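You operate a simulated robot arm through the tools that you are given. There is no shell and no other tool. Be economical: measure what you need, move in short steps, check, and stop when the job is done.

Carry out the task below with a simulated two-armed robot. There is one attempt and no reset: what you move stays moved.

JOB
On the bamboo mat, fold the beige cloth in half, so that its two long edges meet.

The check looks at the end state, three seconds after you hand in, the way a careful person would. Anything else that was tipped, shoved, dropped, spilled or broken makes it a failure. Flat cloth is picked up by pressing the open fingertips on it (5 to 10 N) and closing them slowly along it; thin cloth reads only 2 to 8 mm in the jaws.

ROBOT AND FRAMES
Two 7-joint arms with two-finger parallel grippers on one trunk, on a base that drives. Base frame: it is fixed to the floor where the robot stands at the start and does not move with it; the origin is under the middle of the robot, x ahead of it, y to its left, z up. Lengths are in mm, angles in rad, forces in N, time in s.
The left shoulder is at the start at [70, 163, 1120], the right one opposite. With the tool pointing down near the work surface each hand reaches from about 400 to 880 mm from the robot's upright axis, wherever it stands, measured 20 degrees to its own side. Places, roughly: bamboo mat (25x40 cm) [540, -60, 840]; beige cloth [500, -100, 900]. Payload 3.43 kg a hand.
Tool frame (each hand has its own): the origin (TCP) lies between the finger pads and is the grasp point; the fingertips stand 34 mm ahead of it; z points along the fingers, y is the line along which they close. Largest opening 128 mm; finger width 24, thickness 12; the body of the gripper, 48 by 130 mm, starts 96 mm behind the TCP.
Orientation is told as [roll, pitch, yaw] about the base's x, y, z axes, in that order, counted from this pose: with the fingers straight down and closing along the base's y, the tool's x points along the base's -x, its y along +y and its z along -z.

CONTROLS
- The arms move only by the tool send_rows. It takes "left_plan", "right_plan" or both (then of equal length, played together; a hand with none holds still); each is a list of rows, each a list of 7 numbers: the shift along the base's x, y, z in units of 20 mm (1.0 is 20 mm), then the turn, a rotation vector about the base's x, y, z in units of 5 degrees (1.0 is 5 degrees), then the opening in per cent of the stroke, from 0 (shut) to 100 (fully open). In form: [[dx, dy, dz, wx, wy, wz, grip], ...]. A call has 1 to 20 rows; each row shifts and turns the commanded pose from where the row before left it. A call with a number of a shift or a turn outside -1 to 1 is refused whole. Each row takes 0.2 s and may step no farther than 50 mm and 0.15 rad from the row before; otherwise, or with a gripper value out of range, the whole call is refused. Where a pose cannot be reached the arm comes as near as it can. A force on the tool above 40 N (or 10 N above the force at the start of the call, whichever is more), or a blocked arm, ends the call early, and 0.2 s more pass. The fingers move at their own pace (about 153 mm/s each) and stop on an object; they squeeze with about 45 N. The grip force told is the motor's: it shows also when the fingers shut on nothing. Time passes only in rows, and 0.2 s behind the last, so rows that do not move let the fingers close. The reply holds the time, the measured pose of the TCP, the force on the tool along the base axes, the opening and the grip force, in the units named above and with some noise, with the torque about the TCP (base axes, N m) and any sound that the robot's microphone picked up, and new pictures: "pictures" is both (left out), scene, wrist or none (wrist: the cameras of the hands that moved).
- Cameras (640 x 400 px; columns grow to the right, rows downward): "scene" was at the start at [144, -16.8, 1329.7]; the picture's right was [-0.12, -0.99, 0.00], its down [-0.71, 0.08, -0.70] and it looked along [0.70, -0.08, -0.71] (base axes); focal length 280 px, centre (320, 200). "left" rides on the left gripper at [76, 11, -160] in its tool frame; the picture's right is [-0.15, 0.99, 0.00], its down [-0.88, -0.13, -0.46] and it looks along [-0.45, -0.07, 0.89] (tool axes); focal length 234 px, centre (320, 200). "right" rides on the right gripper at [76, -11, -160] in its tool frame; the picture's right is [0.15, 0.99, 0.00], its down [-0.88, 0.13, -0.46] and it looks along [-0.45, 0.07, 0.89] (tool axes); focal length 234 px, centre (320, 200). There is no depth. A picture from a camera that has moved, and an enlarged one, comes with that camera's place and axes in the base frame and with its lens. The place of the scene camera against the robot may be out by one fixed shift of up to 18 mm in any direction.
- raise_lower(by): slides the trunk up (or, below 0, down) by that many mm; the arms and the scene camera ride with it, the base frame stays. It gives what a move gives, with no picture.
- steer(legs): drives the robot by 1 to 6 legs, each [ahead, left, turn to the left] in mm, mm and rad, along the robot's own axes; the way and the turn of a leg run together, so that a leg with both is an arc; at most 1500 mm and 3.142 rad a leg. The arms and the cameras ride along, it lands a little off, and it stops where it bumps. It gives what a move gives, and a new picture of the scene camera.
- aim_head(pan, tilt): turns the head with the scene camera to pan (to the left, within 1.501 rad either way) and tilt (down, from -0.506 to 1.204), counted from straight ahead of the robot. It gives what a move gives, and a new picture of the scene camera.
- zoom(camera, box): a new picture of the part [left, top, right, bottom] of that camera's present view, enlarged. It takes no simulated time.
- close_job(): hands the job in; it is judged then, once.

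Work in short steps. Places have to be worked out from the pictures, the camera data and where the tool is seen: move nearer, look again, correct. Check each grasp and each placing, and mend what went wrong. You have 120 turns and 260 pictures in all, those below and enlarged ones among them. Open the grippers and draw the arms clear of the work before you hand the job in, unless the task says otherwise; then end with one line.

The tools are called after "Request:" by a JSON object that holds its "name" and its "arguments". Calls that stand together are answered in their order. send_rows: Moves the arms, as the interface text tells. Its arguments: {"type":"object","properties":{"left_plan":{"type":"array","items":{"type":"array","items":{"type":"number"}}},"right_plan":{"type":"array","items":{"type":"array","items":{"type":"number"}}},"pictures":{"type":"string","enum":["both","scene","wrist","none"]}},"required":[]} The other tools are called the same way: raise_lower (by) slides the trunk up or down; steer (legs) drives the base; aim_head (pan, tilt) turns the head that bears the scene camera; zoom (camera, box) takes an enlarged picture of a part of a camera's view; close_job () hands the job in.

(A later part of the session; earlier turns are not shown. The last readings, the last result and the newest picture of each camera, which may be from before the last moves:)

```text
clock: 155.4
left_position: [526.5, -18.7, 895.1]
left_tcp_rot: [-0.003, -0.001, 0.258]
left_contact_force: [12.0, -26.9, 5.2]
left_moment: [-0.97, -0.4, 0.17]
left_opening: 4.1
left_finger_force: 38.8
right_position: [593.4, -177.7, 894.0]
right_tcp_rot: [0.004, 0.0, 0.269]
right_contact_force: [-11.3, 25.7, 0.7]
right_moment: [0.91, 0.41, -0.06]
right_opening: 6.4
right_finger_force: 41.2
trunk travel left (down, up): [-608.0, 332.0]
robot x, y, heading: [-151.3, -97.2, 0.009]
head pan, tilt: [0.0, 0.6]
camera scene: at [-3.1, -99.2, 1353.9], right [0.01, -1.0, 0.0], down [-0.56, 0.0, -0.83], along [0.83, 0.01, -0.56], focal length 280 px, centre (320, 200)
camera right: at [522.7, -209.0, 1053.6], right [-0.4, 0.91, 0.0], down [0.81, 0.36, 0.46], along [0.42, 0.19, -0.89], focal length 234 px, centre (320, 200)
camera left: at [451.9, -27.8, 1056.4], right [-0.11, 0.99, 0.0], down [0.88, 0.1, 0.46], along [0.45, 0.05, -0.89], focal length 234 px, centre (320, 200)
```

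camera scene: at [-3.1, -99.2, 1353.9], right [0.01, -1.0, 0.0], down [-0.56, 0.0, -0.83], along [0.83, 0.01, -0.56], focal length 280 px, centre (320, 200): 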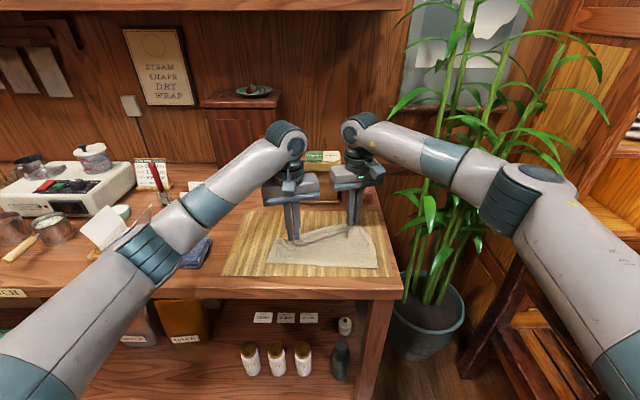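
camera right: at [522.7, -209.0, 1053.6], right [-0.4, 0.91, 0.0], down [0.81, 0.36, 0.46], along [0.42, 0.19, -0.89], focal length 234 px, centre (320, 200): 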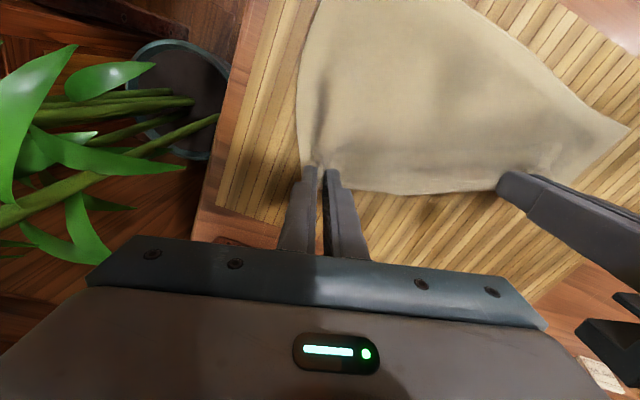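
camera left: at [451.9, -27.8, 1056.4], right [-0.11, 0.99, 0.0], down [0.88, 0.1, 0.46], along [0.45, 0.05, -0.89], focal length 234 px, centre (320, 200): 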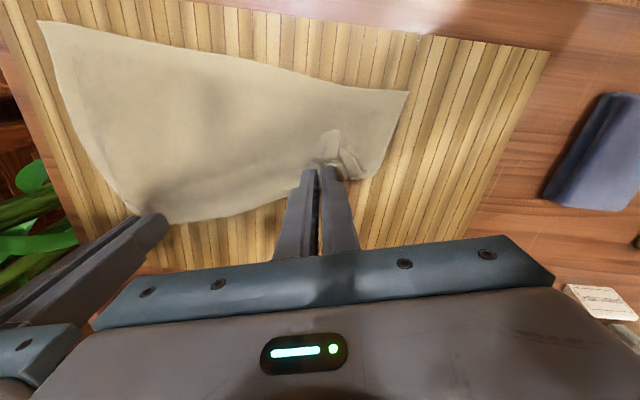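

The cloth is squared up on the mat. I'll release the left gently and lift it, with the right still holding.

Request:
{"name": "send_rows", "arguments": {"left_plan": [[0, -0.2, 0, 0, 0, 0, 0], [0, 0, 0, 0, 0, 0, 8], [0, 0, 0, 0, 0, 0, 16], [0, 0, 0, 0, 0, 0, 25], [0, 0, 0.5, 0, 0, 0, 25], [0, 0, 1, 0, 0, 0, 25], [0, 0, 1, 0, 0, 0, 25], [-0.5, 0, 1, 0, 0, 0, 25], [-0.5, 0, 1, 0, 0, 0, 25], [0, 0, 0, 0, 0, 0, 25]], "pictures": "wrist"}}

Request:
{"name": "zoom", "arguments": {"camera": "left", "box": [120, 40, 440, 240]}}

```text
clock: 157.6
left_position: [505.8, -22.5, 984.9]
left_tcp_rot: [0.002, -0.001, 0.26]
left_contact_force: [0.1, 0.6, -0.3]
left_moment: [-0.02, 0.0, 0.01]
left_opening: 32.0
left_finger_force: 0.1
right_position: [593.6, -178.6, 893.0]
right_tcp_rot: [-0.001, -0.003, 0.268]
right_contact_force: [0.8, -0.5, 0.7]
right_moment: [-0.02, 0.02, -0.05]
right_opening: 5.6
right_finger_force: 40.2
trunk travel left (down, up): [-608.0, 332.0]
robot x, y, heading: [-154.4, -93.6, 0.009]
head pan, tilt: [0.0, 0.6]
camera left: at [432.3, -31.6, 1146.2], right [-0.11, 0.99, 0.0], down [0.89, 0.1, 0.45], along [0.45, 0.05, -0.89], focal length 234 px, centre (320, 200)
```

left: 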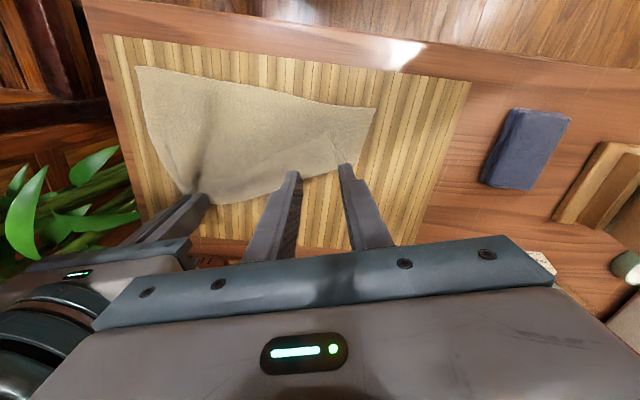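

```text
2.00 times, centred on (280, 140) of left
camera zoom: at [432.3, -31.6, 1146.2], right [-0.11, 0.99, 0.0], down [0.89, 0.1, 0.45], along [0.45, 0.05, -0.89], focal length 468 px, centre (400, 320)
```

zoom: 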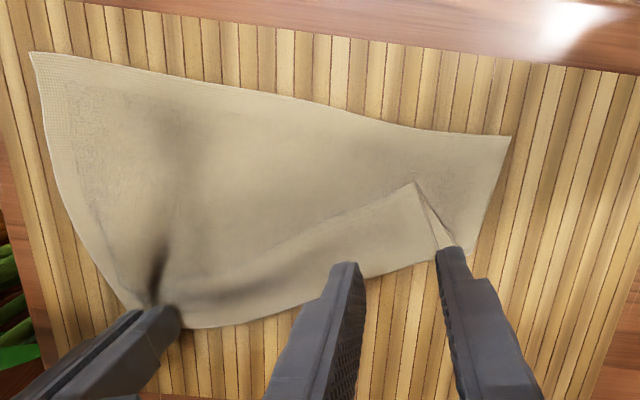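

Only the far-left corner is folded over, tip at about (485, −17). The left hand is already above it, so I'll go down and pinch that flap.

Request:
{"name": "send_rows", "arguments": {"left_plan": [[-0.1, -0.2, -0.9, 0, 0, 0, 22], [0, 0, -0.9, 0, 0, 0, 22], [0, 0, -0.9, 0, 0, 0, 22], [0, 0, -0.9, 0, 0, 0, 22], [0, 0, -0.5, 0, 0, 0, 22], [0, 0, -0.2, 0, 0, 0, 22], [0, 0, -0.1, 0, 0, 0, 22], [0, 0, -0.1, 0, 0, 0, 22], [0, 0, 0, 0, 0, 0, 22]], "pictures": "wrist"}}

Request:
{"name": "zoom", "arguments": {"camera": "left", "box": [240, 100, 400, 200]}}

```text
clock: 159.6
left_position: [504.2, -27.0, 896.0]
left_tcp_rot: [0.003, -0.001, 0.262]
left_contact_force: [0.2, -1.8, 2.0]
left_moment: [-0.01, -0.02, -0.02]
left_opening: 27.8
left_finger_force: 0.1
right_position: [593.6, -178.2, 893.5]
right_tcp_rot: [0.001, 0.0, 0.272]
right_contact_force: [0.2, -1.1, 1.2]
right_moment: [-0.04, -0.04, -0.07]
right_opening: 5.4
right_finger_force: 40.1
trunk travel left (down, up): [-608.0, 332.0]
robot x, y, heading: [-152.0, -94.8, 0.008]
head pan, tilt: [0.0, 0.6]
camera left: at [429.8, -35.9, 1056.6], right [-0.11, 0.99, 0.0], down [0.88, 0.1, 0.46], along [0.45, 0.05, -0.89], focal length 234 px, centre (320, 200)
```

left: 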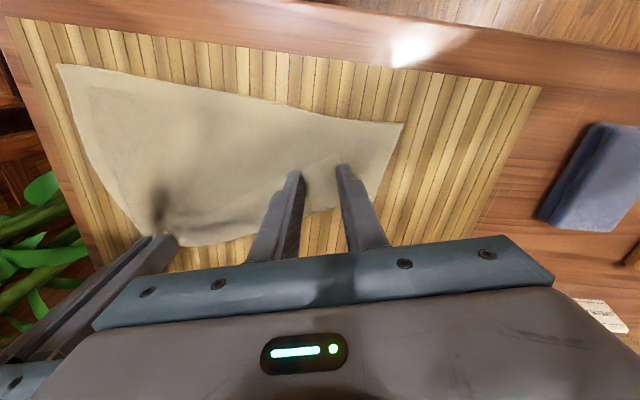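

```text
4.00 times, centred on (320, 150) of left
camera zoom: at [429.8, -35.9, 1056.6], right [-0.11, 0.99, 0.0], down [0.88, 0.1, 0.46], along [0.45, 0.05, -0.89], focal length 937 px, centre (320, 400)
```

zoom: 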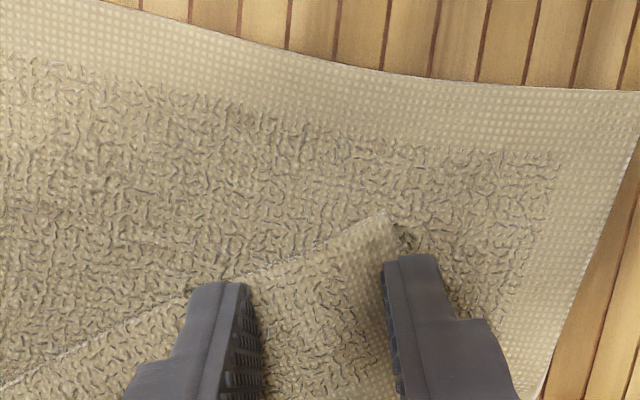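

I'll nudge 5 mm toward the flap's middle, press and close.

Request:
{"name": "send_rows", "arguments": {"left_plan": [[0, 0, 0.15, 0, 0, 0, 22], [0, -0.25, 0, 0, 0, 0, 22], [0, 0, -0.2, 0, 0, 0, 22], [0, 0, -0.08, 0, 0, 0, 22], [0, 0, 0, 0, 0, 0, 20], [0, 0, 0, 0, 0, 0, 18], [0, 0, 0, 0, 0, 0, 16], [0, 0, 0, 0, 0, 0, 14], [0, 0, 0, 0, 0, 0, 12], [0, 0, 0, 0, 0, 0, 10], [0, 0, 0, 0, 0, 0, 8], [0, 0, 0, 0, 0, 0, 6], [0, 0, 0, 0, 0, 0, 4], [0, 0, 0, 0, 0, 0, 2], [0, 0, 0, 0, 0, 0, 0], [0, 0, 0, 0, 0, 0, 0], [0, 0, 0.5, 0, 0, 0, 0], [0, 0, 0.8, 0, 0, 0, 0], [0, 0, 0, 0, 0, 0, 0]], "pictures": "wrist"}}

Request:
{"name": "zoom", "arguments": {"camera": "left", "box": [180, 100, 420, 250]}}

```text
clock: 163.6
left_position: [504.5, -31.9, 919.7]
left_tcp_rot: [0.003, 0.001, 0.259]
left_contact_force: [1.0, -2.6, -0.9]
left_moment: [-0.11, -0.05, -0.04]
left_opening: 4.0
left_finger_force: 38.0
right_position: [592.9, -178.4, 893.9]
right_tcp_rot: [0.0, -0.001, 0.268]
right_contact_force: [-1.4, 2.0, 1.4]
right_moment: [0.09, 0.03, -0.1]
right_opening: 5.9
right_finger_force: 40.1
trunk travel left (down, up): [-608.0, 332.0]
robot x, y, heading: [-154.0, -94.4, 0.008]
head pan, tilt: [0.0, 0.6]
camera left: at [430.2, -40.8, 1079.4], right [-0.11, 0.99, 0.0], down [0.89, 0.1, 0.45], along [0.45, 0.05, -0.89], focal length 234 px, centre (320, 200)
```

left: 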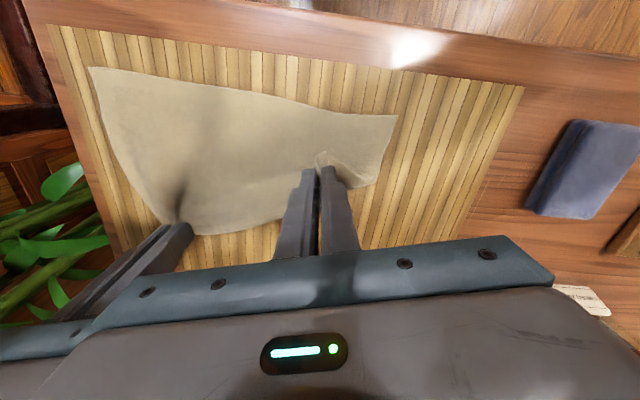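

```text
2.67 times, centred on (300, 175) of left
camera zoom: at [430.2, -40.8, 1079.4], right [-0.11, 0.99, 0.0], down [0.89, 0.1, 0.45], along [0.45, 0.05, -0.89], focal length 624 px, centre (373, 267)
```

zoom: 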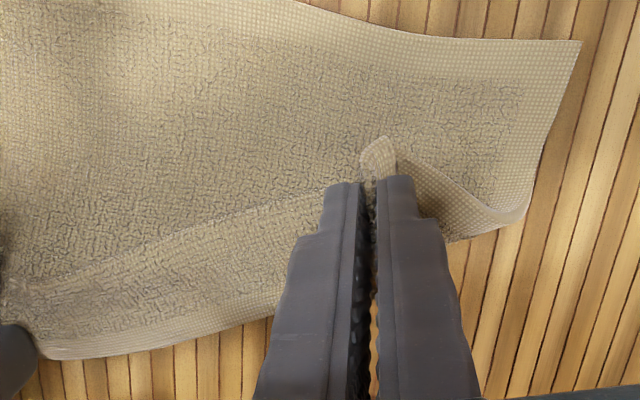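

The flap is held and the near edge is aligned (x≈440–450). I'll pull the flap over to the far-left corner spot, about (612, 5), and lay it down.

Request:
{"name": "send_rows", "arguments": {"left_plan": [[0.67, 0.23, 0.3, 0, 0, -0.4, 0], [0.67, 0.23, 0.3, 0, 0, -0.4, 0], [0.67, 0.23, 0, 0, 0, -0.4, 0], [0.67, 0.23, 0, 0, 0, -0.4, 0], [0.67, 0.23, -0.2, 0, 0, -0.4, 0], [0.67, 0.23, -0.3, 0, 0, -0.4, 0], [0.67, 0.23, -0.4, 0, 0, -0.4, 0], [0.67, 0.23, -0.5, 0, 0, -0.2, 0], [0, 0, -0.4, 0, 0, 0, 0], [0, 0, 0, 0, 0, 0, 0]], "pictures": "both"}}

Request:
{"name": "zoom", "arguments": {"camera": "left", "box": [40, 0, 400, 225]}}

```text
clock: 165.8
left_position: [612.0, 4.4, 895.2]
left_tcp_rot: [-0.001, 0.001, -0.002]
left_contact_force: [-3.4, -17.7, 1.5]
left_moment: [-0.61, 0.16, -0.06]
left_opening: 3.8
left_finger_force: 38.5
right_position: [593.5, -178.4, 893.6]
right_tcp_rot: [0.002, -0.003, 0.269]
right_contact_force: [3.7, 17.9, 0.1]
right_moment: [0.62, -0.11, -0.22]
right_opening: 5.9
right_finger_force: 40.3
trunk travel left (down, up): [-608.0, 332.0]
robot x, y, heading: [-152.7, -89.5, 0.006]
head pan, tilt: [0.0, 0.6]
camera scene: at [-2.7, -99.2, 1353.8], right [0.01, -1.0, 0.0], down [-0.57, 0.0, -0.82], along [0.82, 0.01, -0.57], focal length 280 px, centre (320, 200)
camera left: at [536.9, 15.0, 1056.2], right [0.15, 0.99, 0.0], down [0.88, -0.13, 0.46], along [0.45, -0.07, -0.89], focal length 234 px, centre (320, 200)
```

scene: 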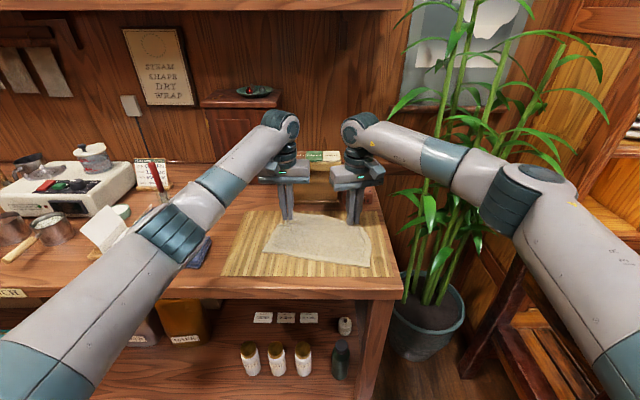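
left: 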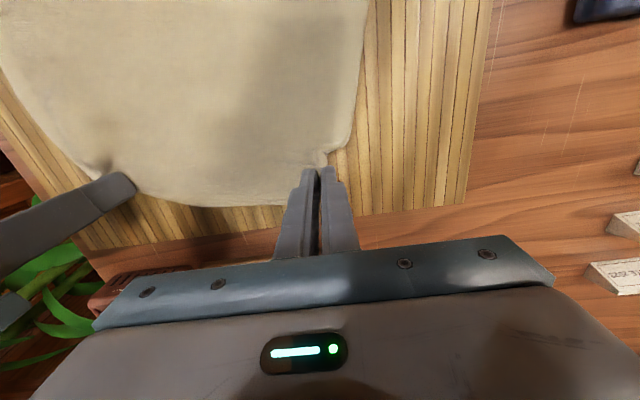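

```text
1.78 times, centred on (220, 112) of left
camera zoom: at [536.9, 15.0, 1056.2], right [0.15, 0.99, 0.0], down [0.88, -0.13, 0.46], along [0.45, -0.07, -0.89], focal length 416 px, centre (498, 356)
```

zoom: 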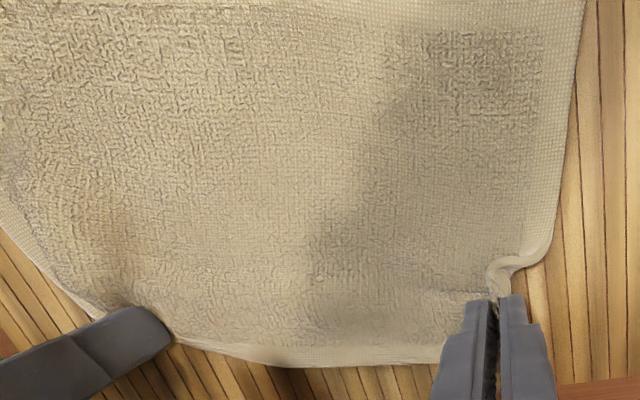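

The cloth is flat again. I'll relax the tension slightly, lower, open both and lift to look.

Request:
{"name": "send_rows", "arguments": {"left_plan": [[0, -0.15, -0.15, 0, 0, 0, 0], [0, 0, -0.1, 0, 0, 0, 5], [0, 0, 0, 0, 0, 0, 12], [0, 0, 0, 0, 0, 0, 20], [0, 0, 0, 0, 0, 0, 25], [0, 0, 0.5, 0, 0, 0, 25], [0, 0, 1, 0, 0, 0, 25], [0, 0, 1, 0, 0, 0, 25], [-0.5, 0, 1, 0, 0, 0, 20], [0, 0, 0, 0, 0, 0, 20]], "right_plan": [[0, 0.15, -0.1, 0, 0, 0, 0], [0, 0, -0.1, 0, 0, 0, 5], [0, 0, 0, 0, 0, 0, 12], [0, 0, 0, 0, 0, 0, 20], [0, 0, 0, 0, 0, 0, 25], [0, 0, 0.5, 0, 0, -0.7, 25], [0, 0, 1, 0, 0, -0.8, 25], [0, 0, 1, 0, 0, -0.8, 25], [-0.5, 0, 1, 0, 0, -0.8, 20], [0, 0, 0, 0, 0, 0, 20]], "pictures": "wrist"}}

Request:
{"name": "zoom", "arguments": {"camera": "left", "box": [40, 0, 400, 225]}}

Request:
{"name": "zoom", "arguments": {"camera": "right", "box": [220, 0, 580, 225]}}

```text
clock: 168.0
left_position: [601.6, 3.8, 958.2]
left_tcp_rot: [0.002, 0.001, -0.002]
left_contact_force: [-0.3, -0.1, 0.2]
left_moment: [0.01, 0.0, -0.05]
left_opening: 25.7
left_finger_force: 0.0
right_position: [585.7, -173.6, 959.3]
right_tcp_rot: [0.002, 0.0, -0.004]
right_contact_force: [0.5, -0.2, 0.5]
right_moment: [0.02, 0.01, 0.03]
right_opening: 25.8
right_finger_force: 0.1
trunk travel left (down, up): [-608.0, 332.0]
robot x, y, heading: [-152.6, -95.5, 0.009]
head pan, tilt: [0.0, 0.6]
camera right: at [509.9, -185.8, 1119.4], right [-0.14, 0.99, 0.0], down [0.88, 0.13, 0.46], along [0.45, 0.07, -0.89], focal length 234 px, centre (320, 200)
camera left: at [527.5, 13.4, 1119.8], right [0.15, 0.99, 0.0], down [0.88, -0.13, 0.45], along [0.45, -0.07, -0.89], focal length 234 px, centre (320, 200)
```

right: 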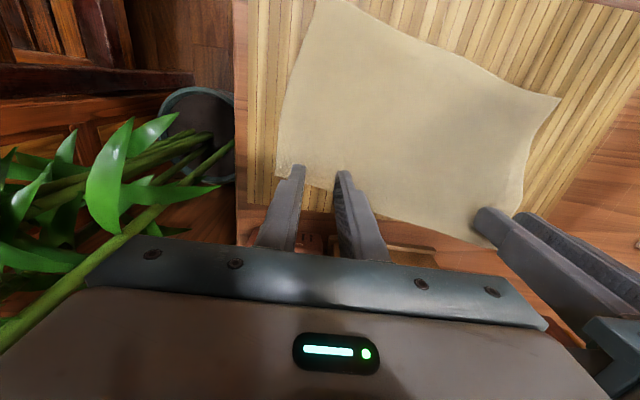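
left: 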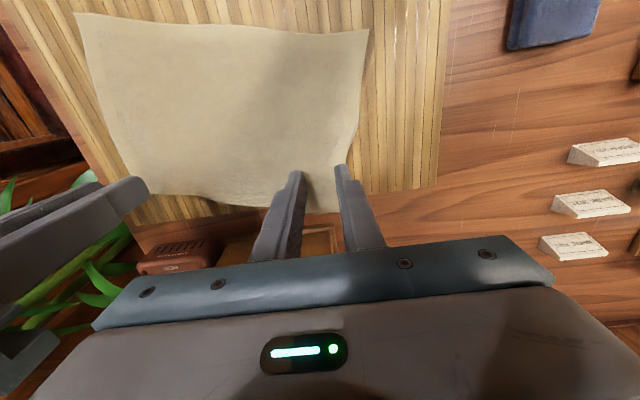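

```text
1.78 times, centred on (220, 112) of left
camera zoom: at [527.5, 13.4, 1119.8], right [0.15, 0.99, 0.0], down [0.88, -0.13, 0.45], along [0.45, -0.07, -0.89], focal length 416 px, centre (498, 356)
```

zoom: 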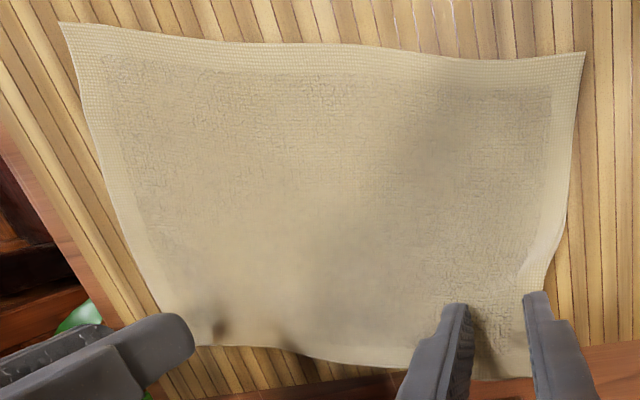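

```text
1.78 times, centred on (400, 112) of right
camera zoom: at [509.9, -185.8, 1119.4], right [-0.14, 0.99, 0.0], down [0.88, 0.13, 0.46], along [0.45, 0.07, -0.89], focal length 416 px, centre (178, 356)
```

zoom: 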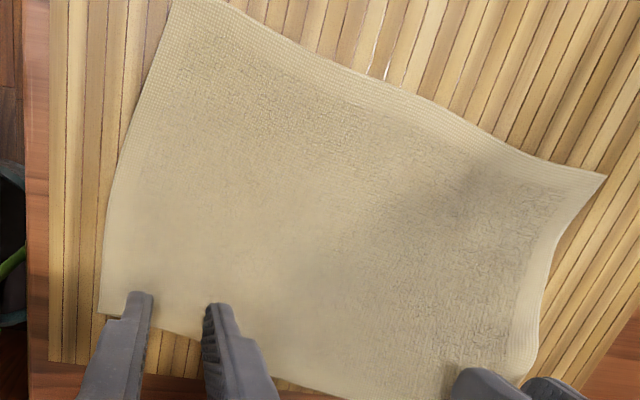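

The cloth lies flat on the mat, just turned about 10° (corners ≈ (444,−199), (492,64), (669,32), (621,−227)). I'll raise the hands, then turn and shift the robot to face the cloth squarely, so the proven symmetric motion applies.

Request:
{"name": "send_rows", "arguments": {"left_plan": [[0, 0, 1, 0, 0, 0, 20], [0, 0, 1, 0, 0, 0, 20], [0, 0, 1, 0, 0, 0, 20], [0, 0, 1, 0, 0, 0, 20], [0, 0, 1, 0, 0, 0, 20], [0, 0, 0, 0, 0, 0, 20]], "right_plan": [[0, -0.2, 1, 0, 0, 0, 20], [0, -0.2, 1, 0, 0, 0, 20], [0, -0.2, 1, 0, 0, 0, 20], [0, -0.2, 1, 0, 0, 0, 20], [0, 0, 1, 0, 0, 0, 20], [0, 0, 0, 0, 0, 0, 20]], "pictures": "none"}}

Request:
{"name": "steer", "arguments": {"legs": [[0, 0, -0.188], [-29, 139, 0]]}}

Request:
{"name": "raise_lower", "arguments": {"by": -98}}

Request:
{"name": "send_rows", "arguments": {"left_plan": [[0, 0, 0, 0, 0, 0, 20]], "right_plan": [[0, 0, 0, 0, 0, 0, 20]], "pictures": "both"}}

```text
clock: 169.4
left_position: [603.2, 1.4, 1059.3]
left_tcp_rot: [0.001, 0.001, -0.002]
left_contact_force: [0.3, 0.3, -0.2]
left_moment: [-0.01, 0.01, 0.02]
left_opening: 25.5
left_finger_force: 0.2
right_position: [584.4, -189.7, 1058.6]
right_tcp_rot: [0.002, 0.003, -0.002]
right_contact_force: [0.4, 0.1, -0.5]
right_moment: [-0.06, 0.02, -0.02]
right_opening: 25.5
right_finger_force: 0.1
trunk travel left (down, up): [-608.0, 332.0]
robot x, y, heading: [-157.5, -94.4, 0.008]
head pan, tilt: [0.0, 0.6]
```

```text
clock: 171.5
left_position: [603.2, 0.4, 1059.0]
left_tcp_rot: [0.002, 0.0, -0.187]
left_contact_force: [-0.5, 0.0, 0.9]
left_moment: [0.0, -0.01, 0.01]
left_opening: 25.5
left_finger_force: 0.2
right_position: [550.6, -184.4, 1059.6]
right_tcp_rot: [0.001, 0.0, -0.189]
right_contact_force: [-0.1, -0.8, 0.1]
right_moment: [-0.03, 0.01, 0.01]
right_opening: 25.7
right_finger_force: 0.1
trunk travel left (down, up): [-608.0, 332.0]
robot x, y, heading: [-159.8, 46.0, -0.179]
head pan, tilt: [0.0, 0.6]
camera scene: at [-8.7, 15.7, 1353.8], right [-0.18, -0.98, 0.0], down [-0.56, 0.1, -0.82], along [0.81, -0.15, -0.57], focal length 280 px, centre (320, 200)
```

scene: 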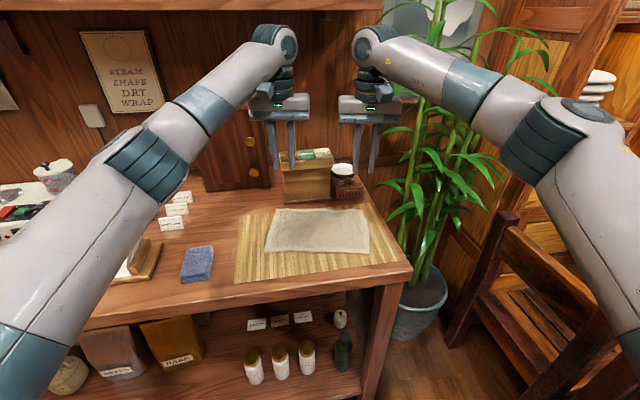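

```text
clock: 172.8
left_position: [603.3, -0.4, 961.7]
left_tcp_rot: [0.003, 0.0, -0.186]
left_contact_force: [-0.9, 0.5, 0.5]
left_moment: [0.04, -0.02, -0.02]
left_opening: 25.7
left_finger_force: 0.1
right_position: [548.8, -185.1, 960.8]
right_tcp_rot: [0.003, 0.0, -0.187]
right_contact_force: [-0.5, -0.4, -0.1]
right_moment: [0.01, 0.01, 0.0]
right_opening: 25.5
right_finger_force: 0.1
trunk travel left (down, up): [-510.0, 430.0]
robot x, y, heading: [-158.1, 43.8, -0.178]
head pan, tilt: [0.0, 0.6]
```

```text
clock: 173.2
left_position: [603.3, 1.1, 962.3]
left_tcp_rot: [0.002, -0.002, -0.185]
left_contact_force: [-0.1, 0.1, 0.9]
left_moment: [0.01, 0.0, 0.01]
left_opening: 25.7
left_finger_force: 0.0
right_position: [549.5, -184.6, 962.6]
right_tcp_rot: [0.0, -0.002, -0.189]
right_contact_force: [-0.7, -1.3, 0.3]
right_moment: [0.0, 0.01, 0.0]
right_opening: 25.6
right_finger_force: 0.1
trunk travel left (down, up): [-510.0, 430.0]
robot x, y, heading: [-159.8, 45.9, -0.177]
head pan, tilt: [0.0, 0.6]
camera scene: at [-8.8, 15.8, 1255.8], right [-0.18, -0.98, 0.0], down [-0.56, 0.1, -0.82], along [0.81, -0.15, -0.57], focal length 280 px, centre (320, 200)
camera right: at [473.1, -181.8, 1121.0], right [0.04, 1.0, 0.0], down [0.89, -0.04, 0.46], along [0.46, -0.02, -0.89], focal length 234 px, centre (320, 200)
camera left: at [532.1, 24.8, 1122.6], right [0.33, 0.94, 0.0], down [0.84, -0.29, 0.46], along [0.43, -0.15, -0.89], focal length 234 px, centre (320, 200)
```

scene: 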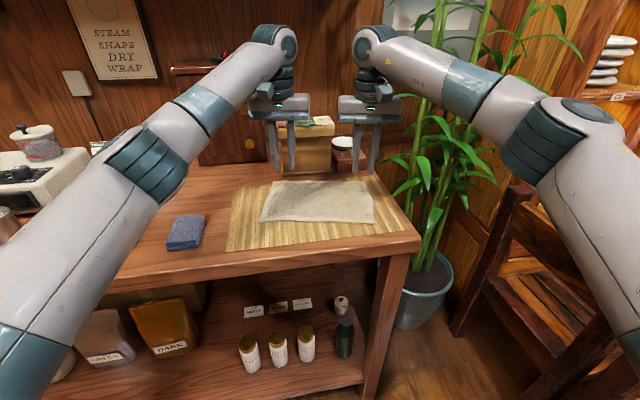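
right: 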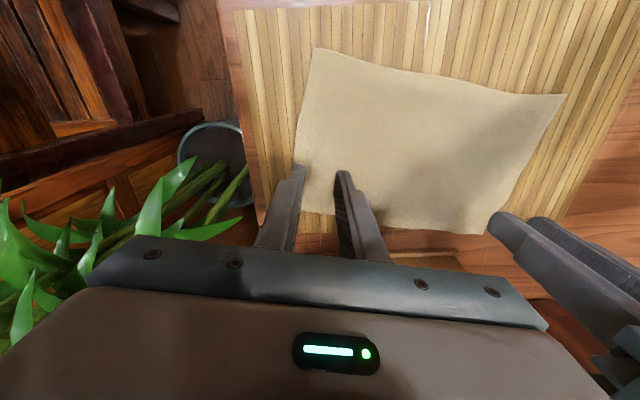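
left: 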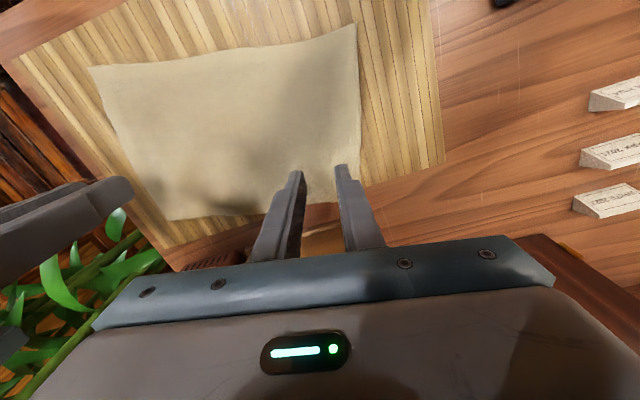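

The robot is now square to the cloth. I'll zoom on both far corners before gripping.

Request:
{"name": "zoom", "arguments": {"camera": "left", "box": [250, 100, 410, 200]}}

Request:
{"name": "zoom", "arguments": {"camera": "right", "box": [260, 120, 520, 282]}}

```text
4.00 times, centred on (330, 150) of left
camera zoom: at [532.1, 24.8, 1122.6], right [0.33, 0.94, 0.0], down [0.84, -0.29, 0.46], along [0.43, -0.15, -0.89], focal length 937 px, centre (280, 400)
```

zoom: 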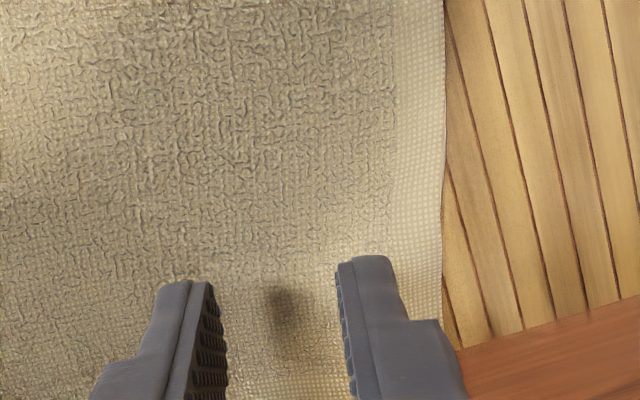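

```text
2.46 times, centred on (390, 201) of right
camera zoom: at [473.1, -181.8, 1121.0], right [0.04, 1.0, 0.0], down [0.89, -0.04, 0.46], along [0.46, -0.02, -0.89], focal length 576 px, centre (148, 198)
```

zoom: 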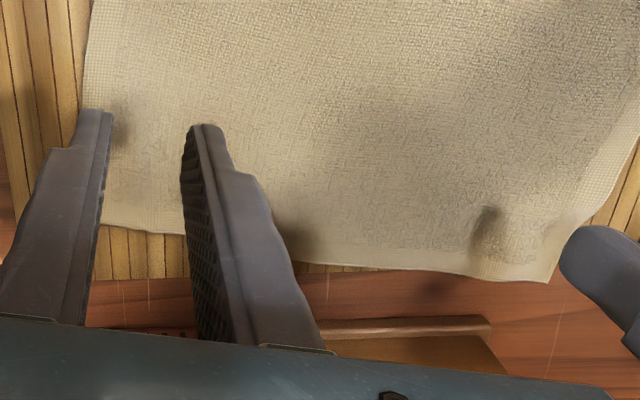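

The corners are clear. I'll move both hands to a 15 mm inset at the far edge, 38 mm in from the corners, and descend.

Request:
{"name": "send_rows", "arguments": {"left_plan": [[0.59, 0.02, 0, 0, 0, 0, 20], [0.59, 0.02, 0, 0, 0, 0, 20], [0.59, 0.02, -0.5, 0, 0, 0, 20], [0.59, 0.02, -0.6, 0, 0, 0, 20], [0, 0, -0.7, 0, 0, 0, 20], [0, 0, -0.7, 0, 0, 0, 20], [0, 0, -0.6, 0, 0, 0, 20], [0, 0, -0.4, 0, 0, 0, 20], [0, 0, 0, 0, 0, 0, 20]], "right_plan": [[0.82, 0.16, 0, 0, 0, 0, 20], [0.82, 0.16, 0, 0, 0, 0, 20], [0.82, 0.16, -0.5, 0, 0, 0, 20], [0.82, 0.16, -0.6, 0, 0, 0, 20], [0, 0, -0.7, 0, 0, 0, 20], [0, 0, -0.7, 0, 0, 0, 20], [0, 0, -0.6, 0, 0, 0, 20], [0, 0, -0.4, 0, 0, 0, 20], [0, 0, 0, 0, 0, 0, 20]], "pictures": "wrist"}}

Request:
{"name": "zoom", "arguments": {"camera": "left", "box": [240, 120, 400, 220]}}

Request:
{"name": "zoom", "arguments": {"camera": "right", "box": [240, 120, 400, 220]}}

```text
clock: 175.0
left_position: [652.9, 2.7, 903.7]
left_tcp_rot: [0.001, -0.019, -0.19]
left_contact_force: [-0.6, 0.2, 13.9]
left_moment: [-0.04, -0.73, 0.0]
left_opening: 25.7
left_finger_force: 0.1
right_position: [614.2, -171.7, 892.2]
right_tcp_rot: [0.0, -0.002, -0.188]
right_contact_force: [-0.1, 0.2, 0.0]
right_moment: [0.0, 0.03, -0.02]
right_opening: 25.8
right_finger_force: 0.1
trunk travel left (down, up): [-510.0, 430.0]
robot x, y, heading: [-157.9, 49.9, -0.18]
head pan, tilt: [0.0, 0.6]
stopped in row 9 (left hand): the force on the tool passed its limit at 44 N (the readings are from after the stop); the commanded pose is now the measured one
camera right: at [536.7, -168.7, 1052.4], right [0.04, 1.0, 0.0], down [0.89, -0.04, 0.46], along [0.46, -0.02, -0.89], focal length 234 px, centre (320, 200)
camera left: at [578.5, 27.6, 1062.7], right [0.33, 0.94, 0.0], down [0.83, -0.29, 0.47], along [0.45, -0.15, -0.88], focal length 234 px, centre (320, 200)
```

right: 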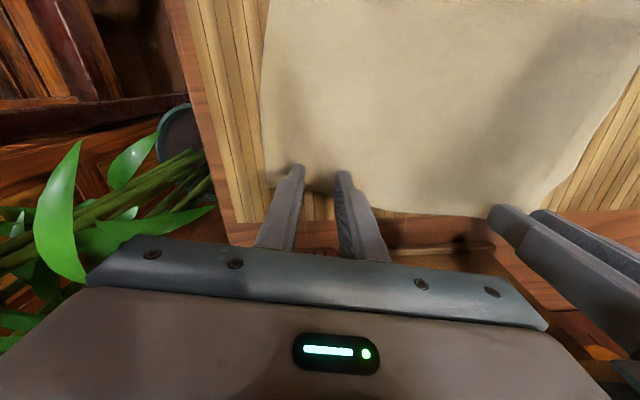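
left: 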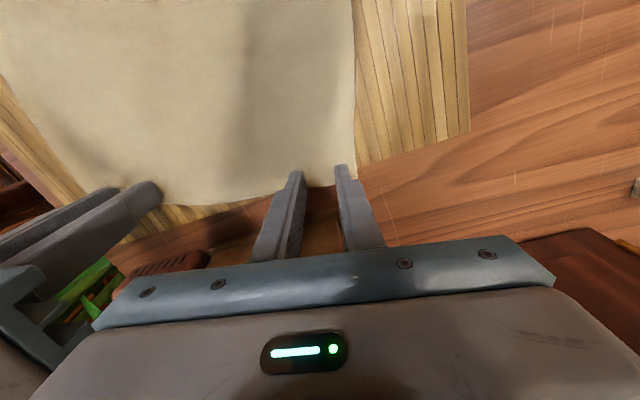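

```text
4.00 times, centred on (320, 170) of left
camera zoom: at [578.5, 27.6, 1062.7], right [0.33, 0.94, 0.0], down [0.83, -0.29, 0.47], along [0.45, -0.15, -0.88], focal length 937 px, centre (320, 320)
```

zoom: 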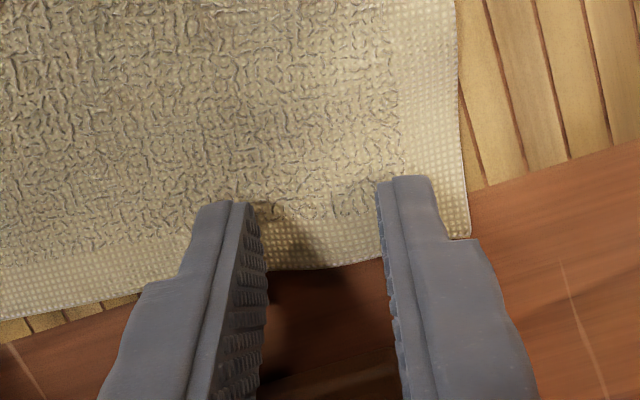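

```text
4.00 times, centred on (320, 170) of right
camera zoom: at [536.7, -168.7, 1052.4], right [0.04, 1.0, 0.0], down [0.89, -0.04, 0.46], along [0.46, -0.02, -0.89], focal length 937 px, centre (320, 320)
```

zoom: 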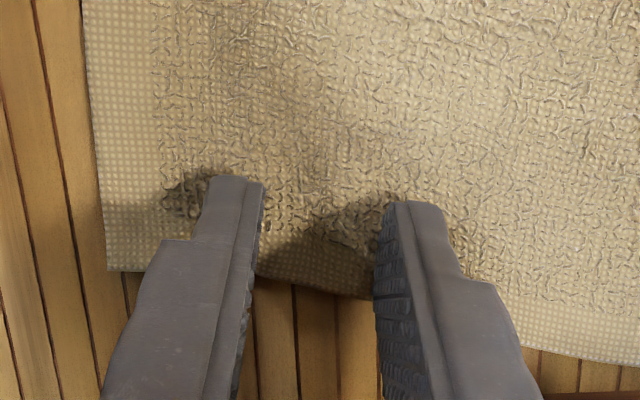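

The left stopped on contact about 50 mm ahead of it, most likely the box behind the mat touching the gripper body. I'll lift it at once and check the box.

Request:
{"name": "send_rows", "arguments": {"left_plan": [[0, 0, 0.5, 0, 0, 0, 20], [-0.5, 0.1, 0.5, 0, 0, 0, 20], [-0.5, 0.1, 0.5, 0, 0, 0, 20], [0, 0, 0, 0, 0, 0, 20]], "pictures": "scene"}}

Request:
{"name": "zoom", "arguments": {"camera": "scene", "box": [230, 80, 390, 180]}}

```text
clock: 176.0
left_position: [634.1, 8.1, 929.6]
left_tcp_rot: [0.002, -0.013, -0.189]
left_contact_force: [-0.2, -0.3, -0.8]
left_moment: [-0.02, 0.03, 0.0]
left_opening: 25.6
left_finger_force: 0.1
right_position: [615.4, -173.8, 890.6]
right_tcp_rot: [0.0, 0.001, -0.188]
right_contact_force: [0.4, 0.5, 0.1]
right_moment: [0.0, -0.01, 0.0]
right_opening: 25.4
right_finger_force: 0.0
trunk travel left (down, up): [-510.0, 430.0]
robot x, y, heading: [-161.3, 46.8, -0.177]
head pan, tilt: [0.0, 0.6]
camera scene: at [-8.4, 15.4, 1255.8], right [-0.18, -0.98, 0.0], down [-0.56, 0.1, -0.82], along [0.81, -0.15, -0.57], focal length 280 px, centre (320, 200)
```

scene: 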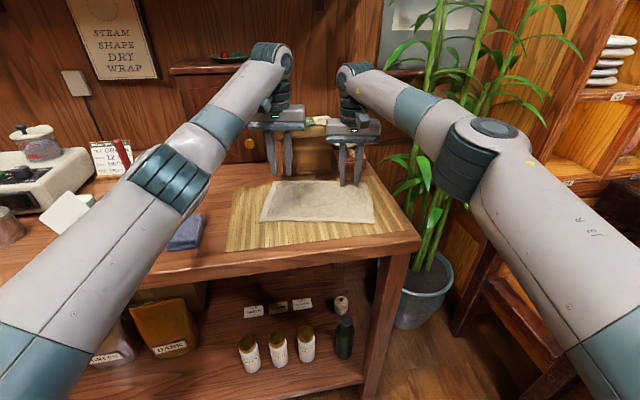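

```text
4.00 times, centred on (310, 130) of scene
camera zoom: at [-8.4, 15.4, 1255.8], right [-0.18, -0.98, 0.0], down [-0.56, 0.1, -0.82], along [0.81, -0.15, -0.57], focal length 1120 px, centre (360, 480)
```

zoom: 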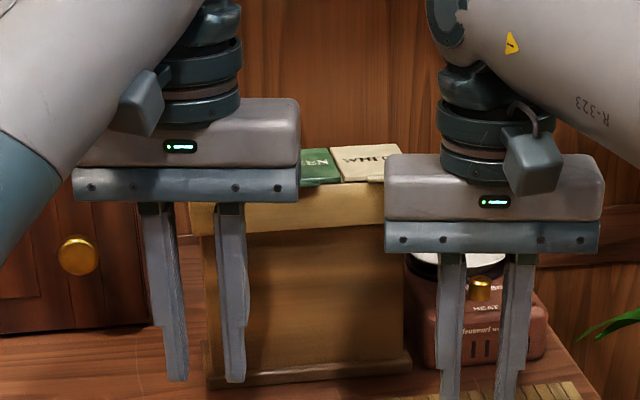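

The box is standing undisturbed; only its tall top blocked the left wrist. I'll tilt both tools 15° forward so the bodies lean back from the box, and re-place the fingertips at the same edge points.

Request:
{"name": "send_rows", "arguments": {"left_plan": [[0, 0, 0, -0.178, -0.984, 0, 20], [0.1, -0.1, -0.2, -0.178, -0.984, 0, 20], [0.1, -0.1, -0.4, -0.178, -0.984, 0, 20], [0.1, 0, -0.5, 0, 0, 0, 20], [0.08, 0, -0.35, 0, 0, 0, 20], [0, 0, -0.2, 0, 0, 0, 20], [0, 0, 0, 0, 0, 0, 20]], "right_plan": [[0, 0, 0.5, 0, 0, 0, 20], [-0.15, 0.03, 0.2, -0.178, -0.984, 0, 20], [-0.15, 0.03, 0, -0.178, -0.984, 0, 20], [-0.13, 0.02, 0, -0.178, -0.984, 0, 20], [0, 0, -0.2, 0, 0, 0, 20], [0, 0, -0.3, 0, 0, 0, 20], [0, 0, 0, 0, 0, 0, 20]], "pictures": "none"}}

Request:
{"name": "zoom", "arguments": {"camera": "left", "box": [240, 120, 400, 220]}}

Request:
{"name": "zoom", "arguments": {"camera": "right", "box": [240, 120, 400, 220]}}

```text
clock: 177.6
left_position: [641.3, 3.4, 897.7]
left_tcp_rot: [0.002, -0.277, -0.188]
left_contact_force: [-0.4, 0.4, -0.7]
left_moment: [0.01, 0.0, 0.04]
left_opening: 25.5
left_finger_force: 0.0
right_position: [606.2, -172.0, 896.0]
right_tcp_rot: [0.003, -0.262, -0.189]
right_contact_force: [-0.4, 0.1, 0.2]
right_moment: [0.01, 0.01, 0.01]
right_opening: 25.6
right_finger_force: 0.0
trunk travel left (down, up): [-510.0, 430.0]
robot x, y, heading: [-158.2, 47.5, -0.179]
head pan, tilt: [0.0, 0.6]
```

```text
4.00 times, centred on (320, 170) of left
camera zoom: at [530.2, 34.7, 1031.0], right [0.32, 0.95, 0.04], down [0.69, -0.27, 0.68], along [0.65, -0.19, -0.73], focal length 937 px, centre (320, 320)
```

zoom: 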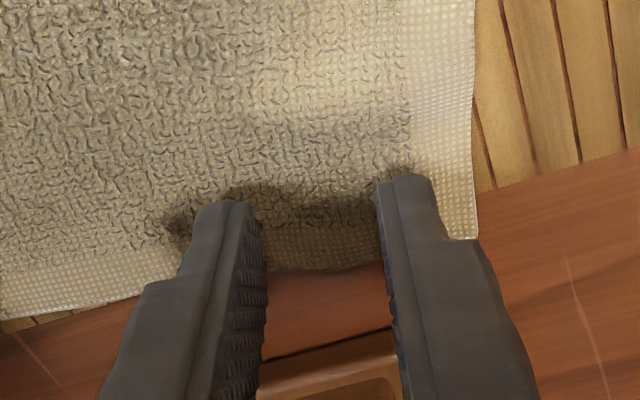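

```text
4.00 times, centred on (320, 170) of right
camera zoom: at [491.4, -160.6, 1030.2], right [0.05, 1.0, -0.04], down [0.74, -0.01, 0.67], along [0.67, -0.06, -0.74], focal length 937 px, centre (320, 320)
```

zoom: 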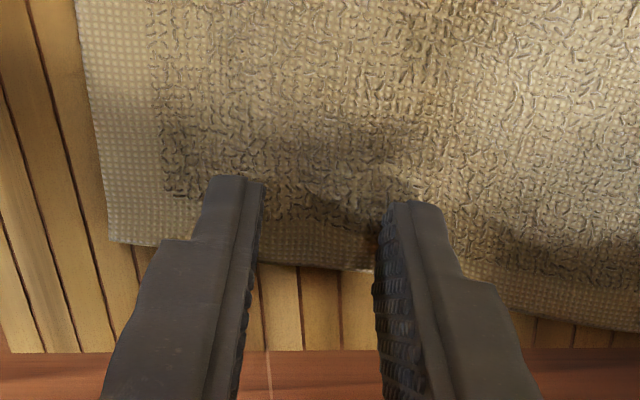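

The placement is good on both sides. I'll lower to contact.

Request:
{"name": "send_rows", "arguments": {"left_plan": [[0, 0, -0.15, 0, 0, 0, 20], [0, 0, -0.1, 0, 0, 0, 20], [0, 0, -0.05, 0, 0, 0, 20], [0, 0, 0, 0, 0, 0, 20]], "right_plan": [[0, 0, -0.1, 0, 0, 0, 20], [0, 0, -0.1, 0, 0, 0, 20], [0, 0, -0.05, 0, 0, 0, 20], [0, 0, 0, 0, 0, 0, 20]], "pictures": "none"}}

```text
clock: 178.6
left_position: [642.2, 2.2, 889.4]
left_tcp_rot: [0.005, -0.274, -0.189]
left_contact_force: [-0.2, 0.3, 0.9]
left_moment: [0.0, -0.04, 0.0]
left_opening: 25.8
left_finger_force: 0.1
right_position: [606.8, -169.9, 890.9]
right_tcp_rot: [0.004, -0.261, -0.19]
right_contact_force: [-0.1, -0.7, -0.1]
right_moment: [-0.02, 0.02, 0.02]
right_opening: 25.7
right_finger_force: 0.1
trunk travel left (down, up): [-510.0, 430.0]
robot x, y, heading: [-156.9, 47.6, -0.173]
head pan, tilt: [0.0, 0.6]
```

Contact is beginning. I'll make small further steps.

Request:
{"name": "send_rows", "arguments": {"left_plan": [[0, 0, -0.05, 0, 0, 0, 20], [0, 0, 0, 0, 0, 0, 20], [0, 0, 0, 0, 0, 0, 20]], "right_plan": [[0, 0, -0.05, 0, 0, 0, 20], [0, 0, -0.05, 0, 0, 0, 20], [0, 0, 0, 0, 0, 0, 20]], "pictures": "none"}}

Request:
{"name": "send_rows", "arguments": {"left_plan": [[0, 0, -0.03, 0, 0, 0, 20], [0, 0, 0, 0, 0, 0, 20]], "right_plan": [[0, 0, -0.05, 0, 0, 0, 20], [0, 0, 0, 0, 0, 0, 20]], "pictures": "none"}}

```text
clock: 179.4
left_position: [641.4, 2.2, 889.8]
left_tcp_rot: [0.002, -0.277, -0.188]
left_contact_force: [1.1, 0.7, 0.0]
left_moment: [-0.01, 0.0, 0.02]
left_opening: 25.8
left_finger_force: 0.1
right_position: [607.6, -170.6, 888.6]
right_tcp_rot: [0.004, -0.264, -0.188]
right_contact_force: [-0.3, 0.0, 4.7]
right_moment: [-0.01, 0.03, 0.0]
right_opening: 25.5
right_finger_force: 0.1
trunk travel left (down, up): [-510.0, 430.0]
robot x, y, heading: [-160.8, 46.8, -0.178]
head pan, tilt: [0.0, 0.6]
```

```text
clock: 180.0
left_position: [641.0, 1.7, 890.8]
left_tcp_rot: [0.003, -0.274, -0.188]
left_contact_force: [1.0, -0.5, 0.7]
left_moment: [-0.03, -0.03, 0.01]
left_opening: 25.7
left_finger_force: 0.0
right_position: [606.8, -171.1, 888.9]
right_tcp_rot: [0.005, -0.263, -0.189]
right_contact_force: [1.2, -0.4, 7.4]
right_moment: [0.04, -0.08, -0.01]
right_opening: 25.5
right_finger_force: 0.1
trunk travel left (down, up): [-510.0, 430.0]
robot x, y, heading: [-158.6, 45.8, -0.182]
head pan, tilt: [0.0, 0.6]
```

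The right is at 7 N and the left still shows no contact (its corner is off the mat, slightly lower). I'll lower the left more.

Request:
{"name": "send_rows", "arguments": {"left_plan": [[0, 0, -0.05, 0, 0, 0, 20], [0, 0, -0.05, 0, 0, 0, 20], [0, 0, 0, 0, 0, 0, 20]], "pictures": "none"}}

Request:
{"name": "send_rows", "arguments": {"left_plan": [[0, 0, -0.05, 0, 0, 0, 20], [0, 0, 0, 0, 0, 0, 20]], "pictures": "none"}}

```text
clock: 180.8
left_position: [641.1, 2.0, 888.3]
left_tcp_rot: [0.004, -0.277, -0.189]
left_contact_force: [0.8, 0.1, 7.1]
left_moment: [0.01, -0.06, -0.01]
left_opening: 25.7
left_finger_force: 0.0
right_position: [606.7, -170.0, 889.7]
right_tcp_rot: [0.004, -0.262, -0.189]
right_contact_force: [2.0, 0.8, 7.3]
right_moment: [0.0, -0.05, 0.0]
right_opening: 25.5
right_finger_force: 0.1
trunk travel left (down, up): [-510.0, 430.0]
robot x, y, heading: [-160.5, 49.4, -0.177]
head pan, tilt: [0.0, 0.6]
```

```text
clock: 181.4
left_position: [640.8, 3.1, 888.0]
left_tcp_rot: [0.003, -0.279, -0.189]
left_contact_force: [4.6, -2.1, 14.8]
left_moment: [-0.08, -0.1, -0.01]
left_opening: 25.2
left_finger_force: 0.0
right_position: [605.4, -170.8, 889.4]
right_tcp_rot: [0.003, -0.265, -0.188]
right_contact_force: [1.4, 0.8, 5.8]
right_moment: [0.02, -0.04, 0.01]
right_opening: 25.6
right_finger_force: 0.0
trunk travel left (down, up): [-510.0, 430.0]
robot x, y, heading: [-158.6, 45.5, -0.178]
head pan, tilt: [0.0, 0.6]
```

Both are in contact. I'll ease the left up 0.8 mm and close slowly while drifting inward.

Request:
{"name": "send_rows", "arguments": {"left_plan": [[0, 0, 0.04, 0, 0, 0, 18], [0, -0.03, 0, 0, 0, 0, 16], [0, -0.03, 0, 0, 0, 0, 14], [0, -0.03, 0, 0, 0, 0, 12], [0, -0.03, 0, 0, 0, 0, 10], [0, -0.03, 0, 0, 0, 0, 8], [0, -0.03, 0, 0, 0, 0, 6], [0, -0.03, 0, 0, 0, 0, 4], [0, 0, 0, 0, 0, 0, 2], [0, 0, 0, 0, 0, 0, 0], [0, 0, 0, 0, 0, 0, 0], [0, 0, 0, 0, 0, 0, 0]], "right_plan": [[0, 0, -0.03, 0, 0, 0, 18], [0, 0.03, 0, 0, 0, 0, 16], [0, 0.03, 0, 0, 0, 0, 14], [0, 0.03, 0, 0, 0, 0, 12], [0, 0.03, 0, 0, 0, 0, 10], [0, 0.03, 0, 0, 0, 0, 8], [0, 0.03, 0, 0, 0, 0, 6], [0, 0.03, 0, 0, 0, 0, 4], [0, 0, 0, 0, 0, 0, 2], [0, 0, 0, 0, 0, 0, 0], [0, 0, 0, 0, 0, 0, 0], [0, 0, 0, 0, 0, 0, 0]], "pictures": "wrist"}}

```text
clock: 184.0
left_position: [638.3, -2.3, 887.8]
left_tcp_rot: [0.003, -0.281, -0.189]
left_contact_force: [2.0, 0.8, 17.5]
left_moment: [0.02, 0.03, -0.01]
left_opening: 3.4
left_finger_force: 37.4
right_position: [605.4, -166.7, 889.6]
right_tcp_rot: [0.002, -0.266, -0.188]
right_contact_force: [1.1, -0.3, 4.2]
right_moment: [-0.01, 0.0, -0.01]
right_opening: 0.0
right_finger_force: 32.7
trunk travel left (down, up): [-510.0, 430.0]
robot x, y, heading: [-157.0, 47.2, -0.18]
head pan, tilt: [0.0, 0.6]
camera right: at [489.5, -155.8, 1023.2], right [0.05, 1.0, -0.03], down [0.74, -0.01, 0.67], along [0.67, -0.06, -0.74], focal length 234 px, centre (320, 200)
camera left: at [527.8, 30.3, 1022.0], right [0.32, 0.95, 0.04], down [0.68, -0.26, 0.68], along [0.65, -0.19, -0.73], focal length 234 px, centre (320, 200)
```

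right: 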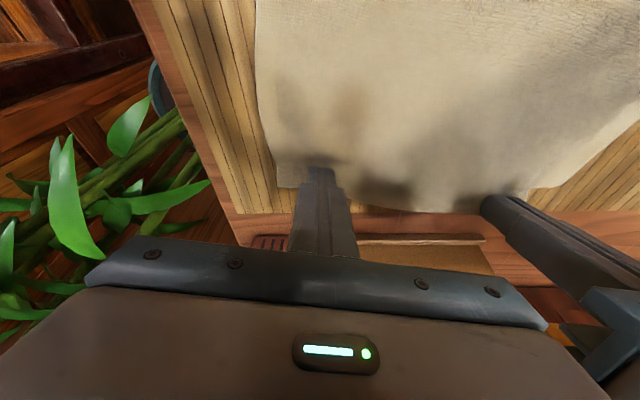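
left: 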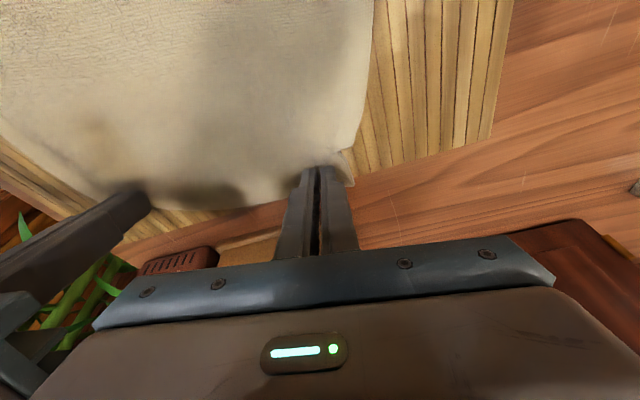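

The left holds (3.4 mm) but the right slipped (0 mm). I'll reopen the right, press harder and close again.

Request:
{"name": "send_rows", "arguments": {"right_plan": [[0, 0, 0.15, 0, 0, 0, 10], [0, -0.2, 0, 0, 0, 0, 22], [0, 0, -0.15, 0, 0, 0, 22], [0, 0, -0.1, 0, 0, 0, 22], [0, 0, 0, 0, 0, 0, 22]], "pictures": "none"}}

```text
clock: 185.2
left_position: [638.7, -1.9, 888.3]
left_tcp_rot: [0.003, -0.279, -0.189]
left_contact_force: [3.9, -1.8, 19.0]
left_moment: [-0.03, -0.1, 0.02]
left_opening: 3.6
left_finger_force: 37.9
right_position: [604.0, -170.7, 888.6]
right_tcp_rot: [0.003, -0.265, -0.187]
right_contact_force: [0.2, 1.9, 8.1]
right_moment: [0.01, 0.05, 0.02]
right_opening: 28.0
right_finger_force: 0.1
trunk travel left (down, up): [-510.0, 430.0]
robot x, y, heading: [-158.2, 49.5, -0.179]
head pan, tilt: [0.0, 0.6]
```

The right is at 8 N. I'll press a touch more and close slowly.

Request:
{"name": "send_rows", "arguments": {"right_plan": [[0, 0, -0.05, 0, 0, 0, 20], [0, 0, 0, 0, 0, 0, 18], [0, 0, 0, 0, 0, 0, 16], [0, 0, 0, 0, 0, 0, 14], [0, 0, 0, 0, 0, 0, 12], [0, 0, 0, 0, 0, 0, 10], [0, 0, 0, 0, 0, 0, 8], [0, 0, 0, 0, 0, 0, 6], [0, 0, 0, 0, 0, 0, 4], [0, 0, 0, 0, 0, 0, 2], [0, 0, 0, 0, 0, 0, 0], [0, 0, 0, 0, 0, 0, 0]], "pictures": "none"}}

Request:
{"name": "zoom", "arguments": {"camera": "right", "box": [220, 100, 420, 225]}}

```text
clock: 187.8
left_position: [639.5, -1.9, 890.1]
left_tcp_rot: [0.002, -0.28, -0.188]
left_contact_force: [0.6, -5.6, 7.2]
left_moment: [-0.19, -0.01, -0.01]
left_opening: 3.4
left_finger_force: 38.6
right_position: [602.5, -170.5, 887.9]
right_tcp_rot: [0.003, -0.268, -0.189]
right_contact_force: [1.7, 5.5, 25.9]
right_moment: [0.14, -0.01, 0.06]
right_opening: 3.7
right_finger_force: 38.1
trunk travel left (down, up): [-510.0, 430.0]
robot x, y, heading: [-154.1, 47.1, -0.176]
head pan, tilt: [0.0, 0.6]
```

```text
3.20 times, centred on (320, 162) of right
camera zoom: at [487.7, -159.7, 1022.0], right [0.05, 1.0, -0.03], down [0.74, -0.01, 0.67], along [0.67, -0.06, -0.74], focal length 749 px, centre (320, 320)
```

zoom: 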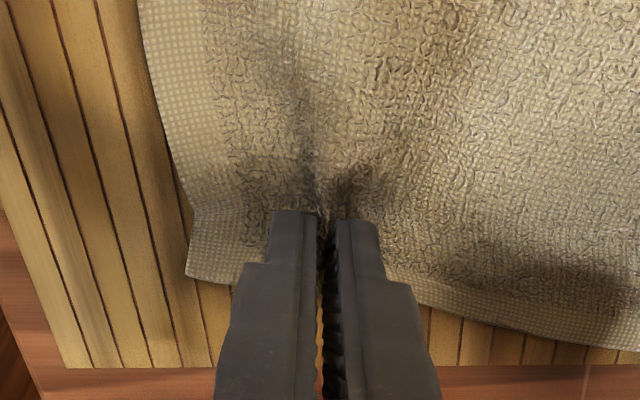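

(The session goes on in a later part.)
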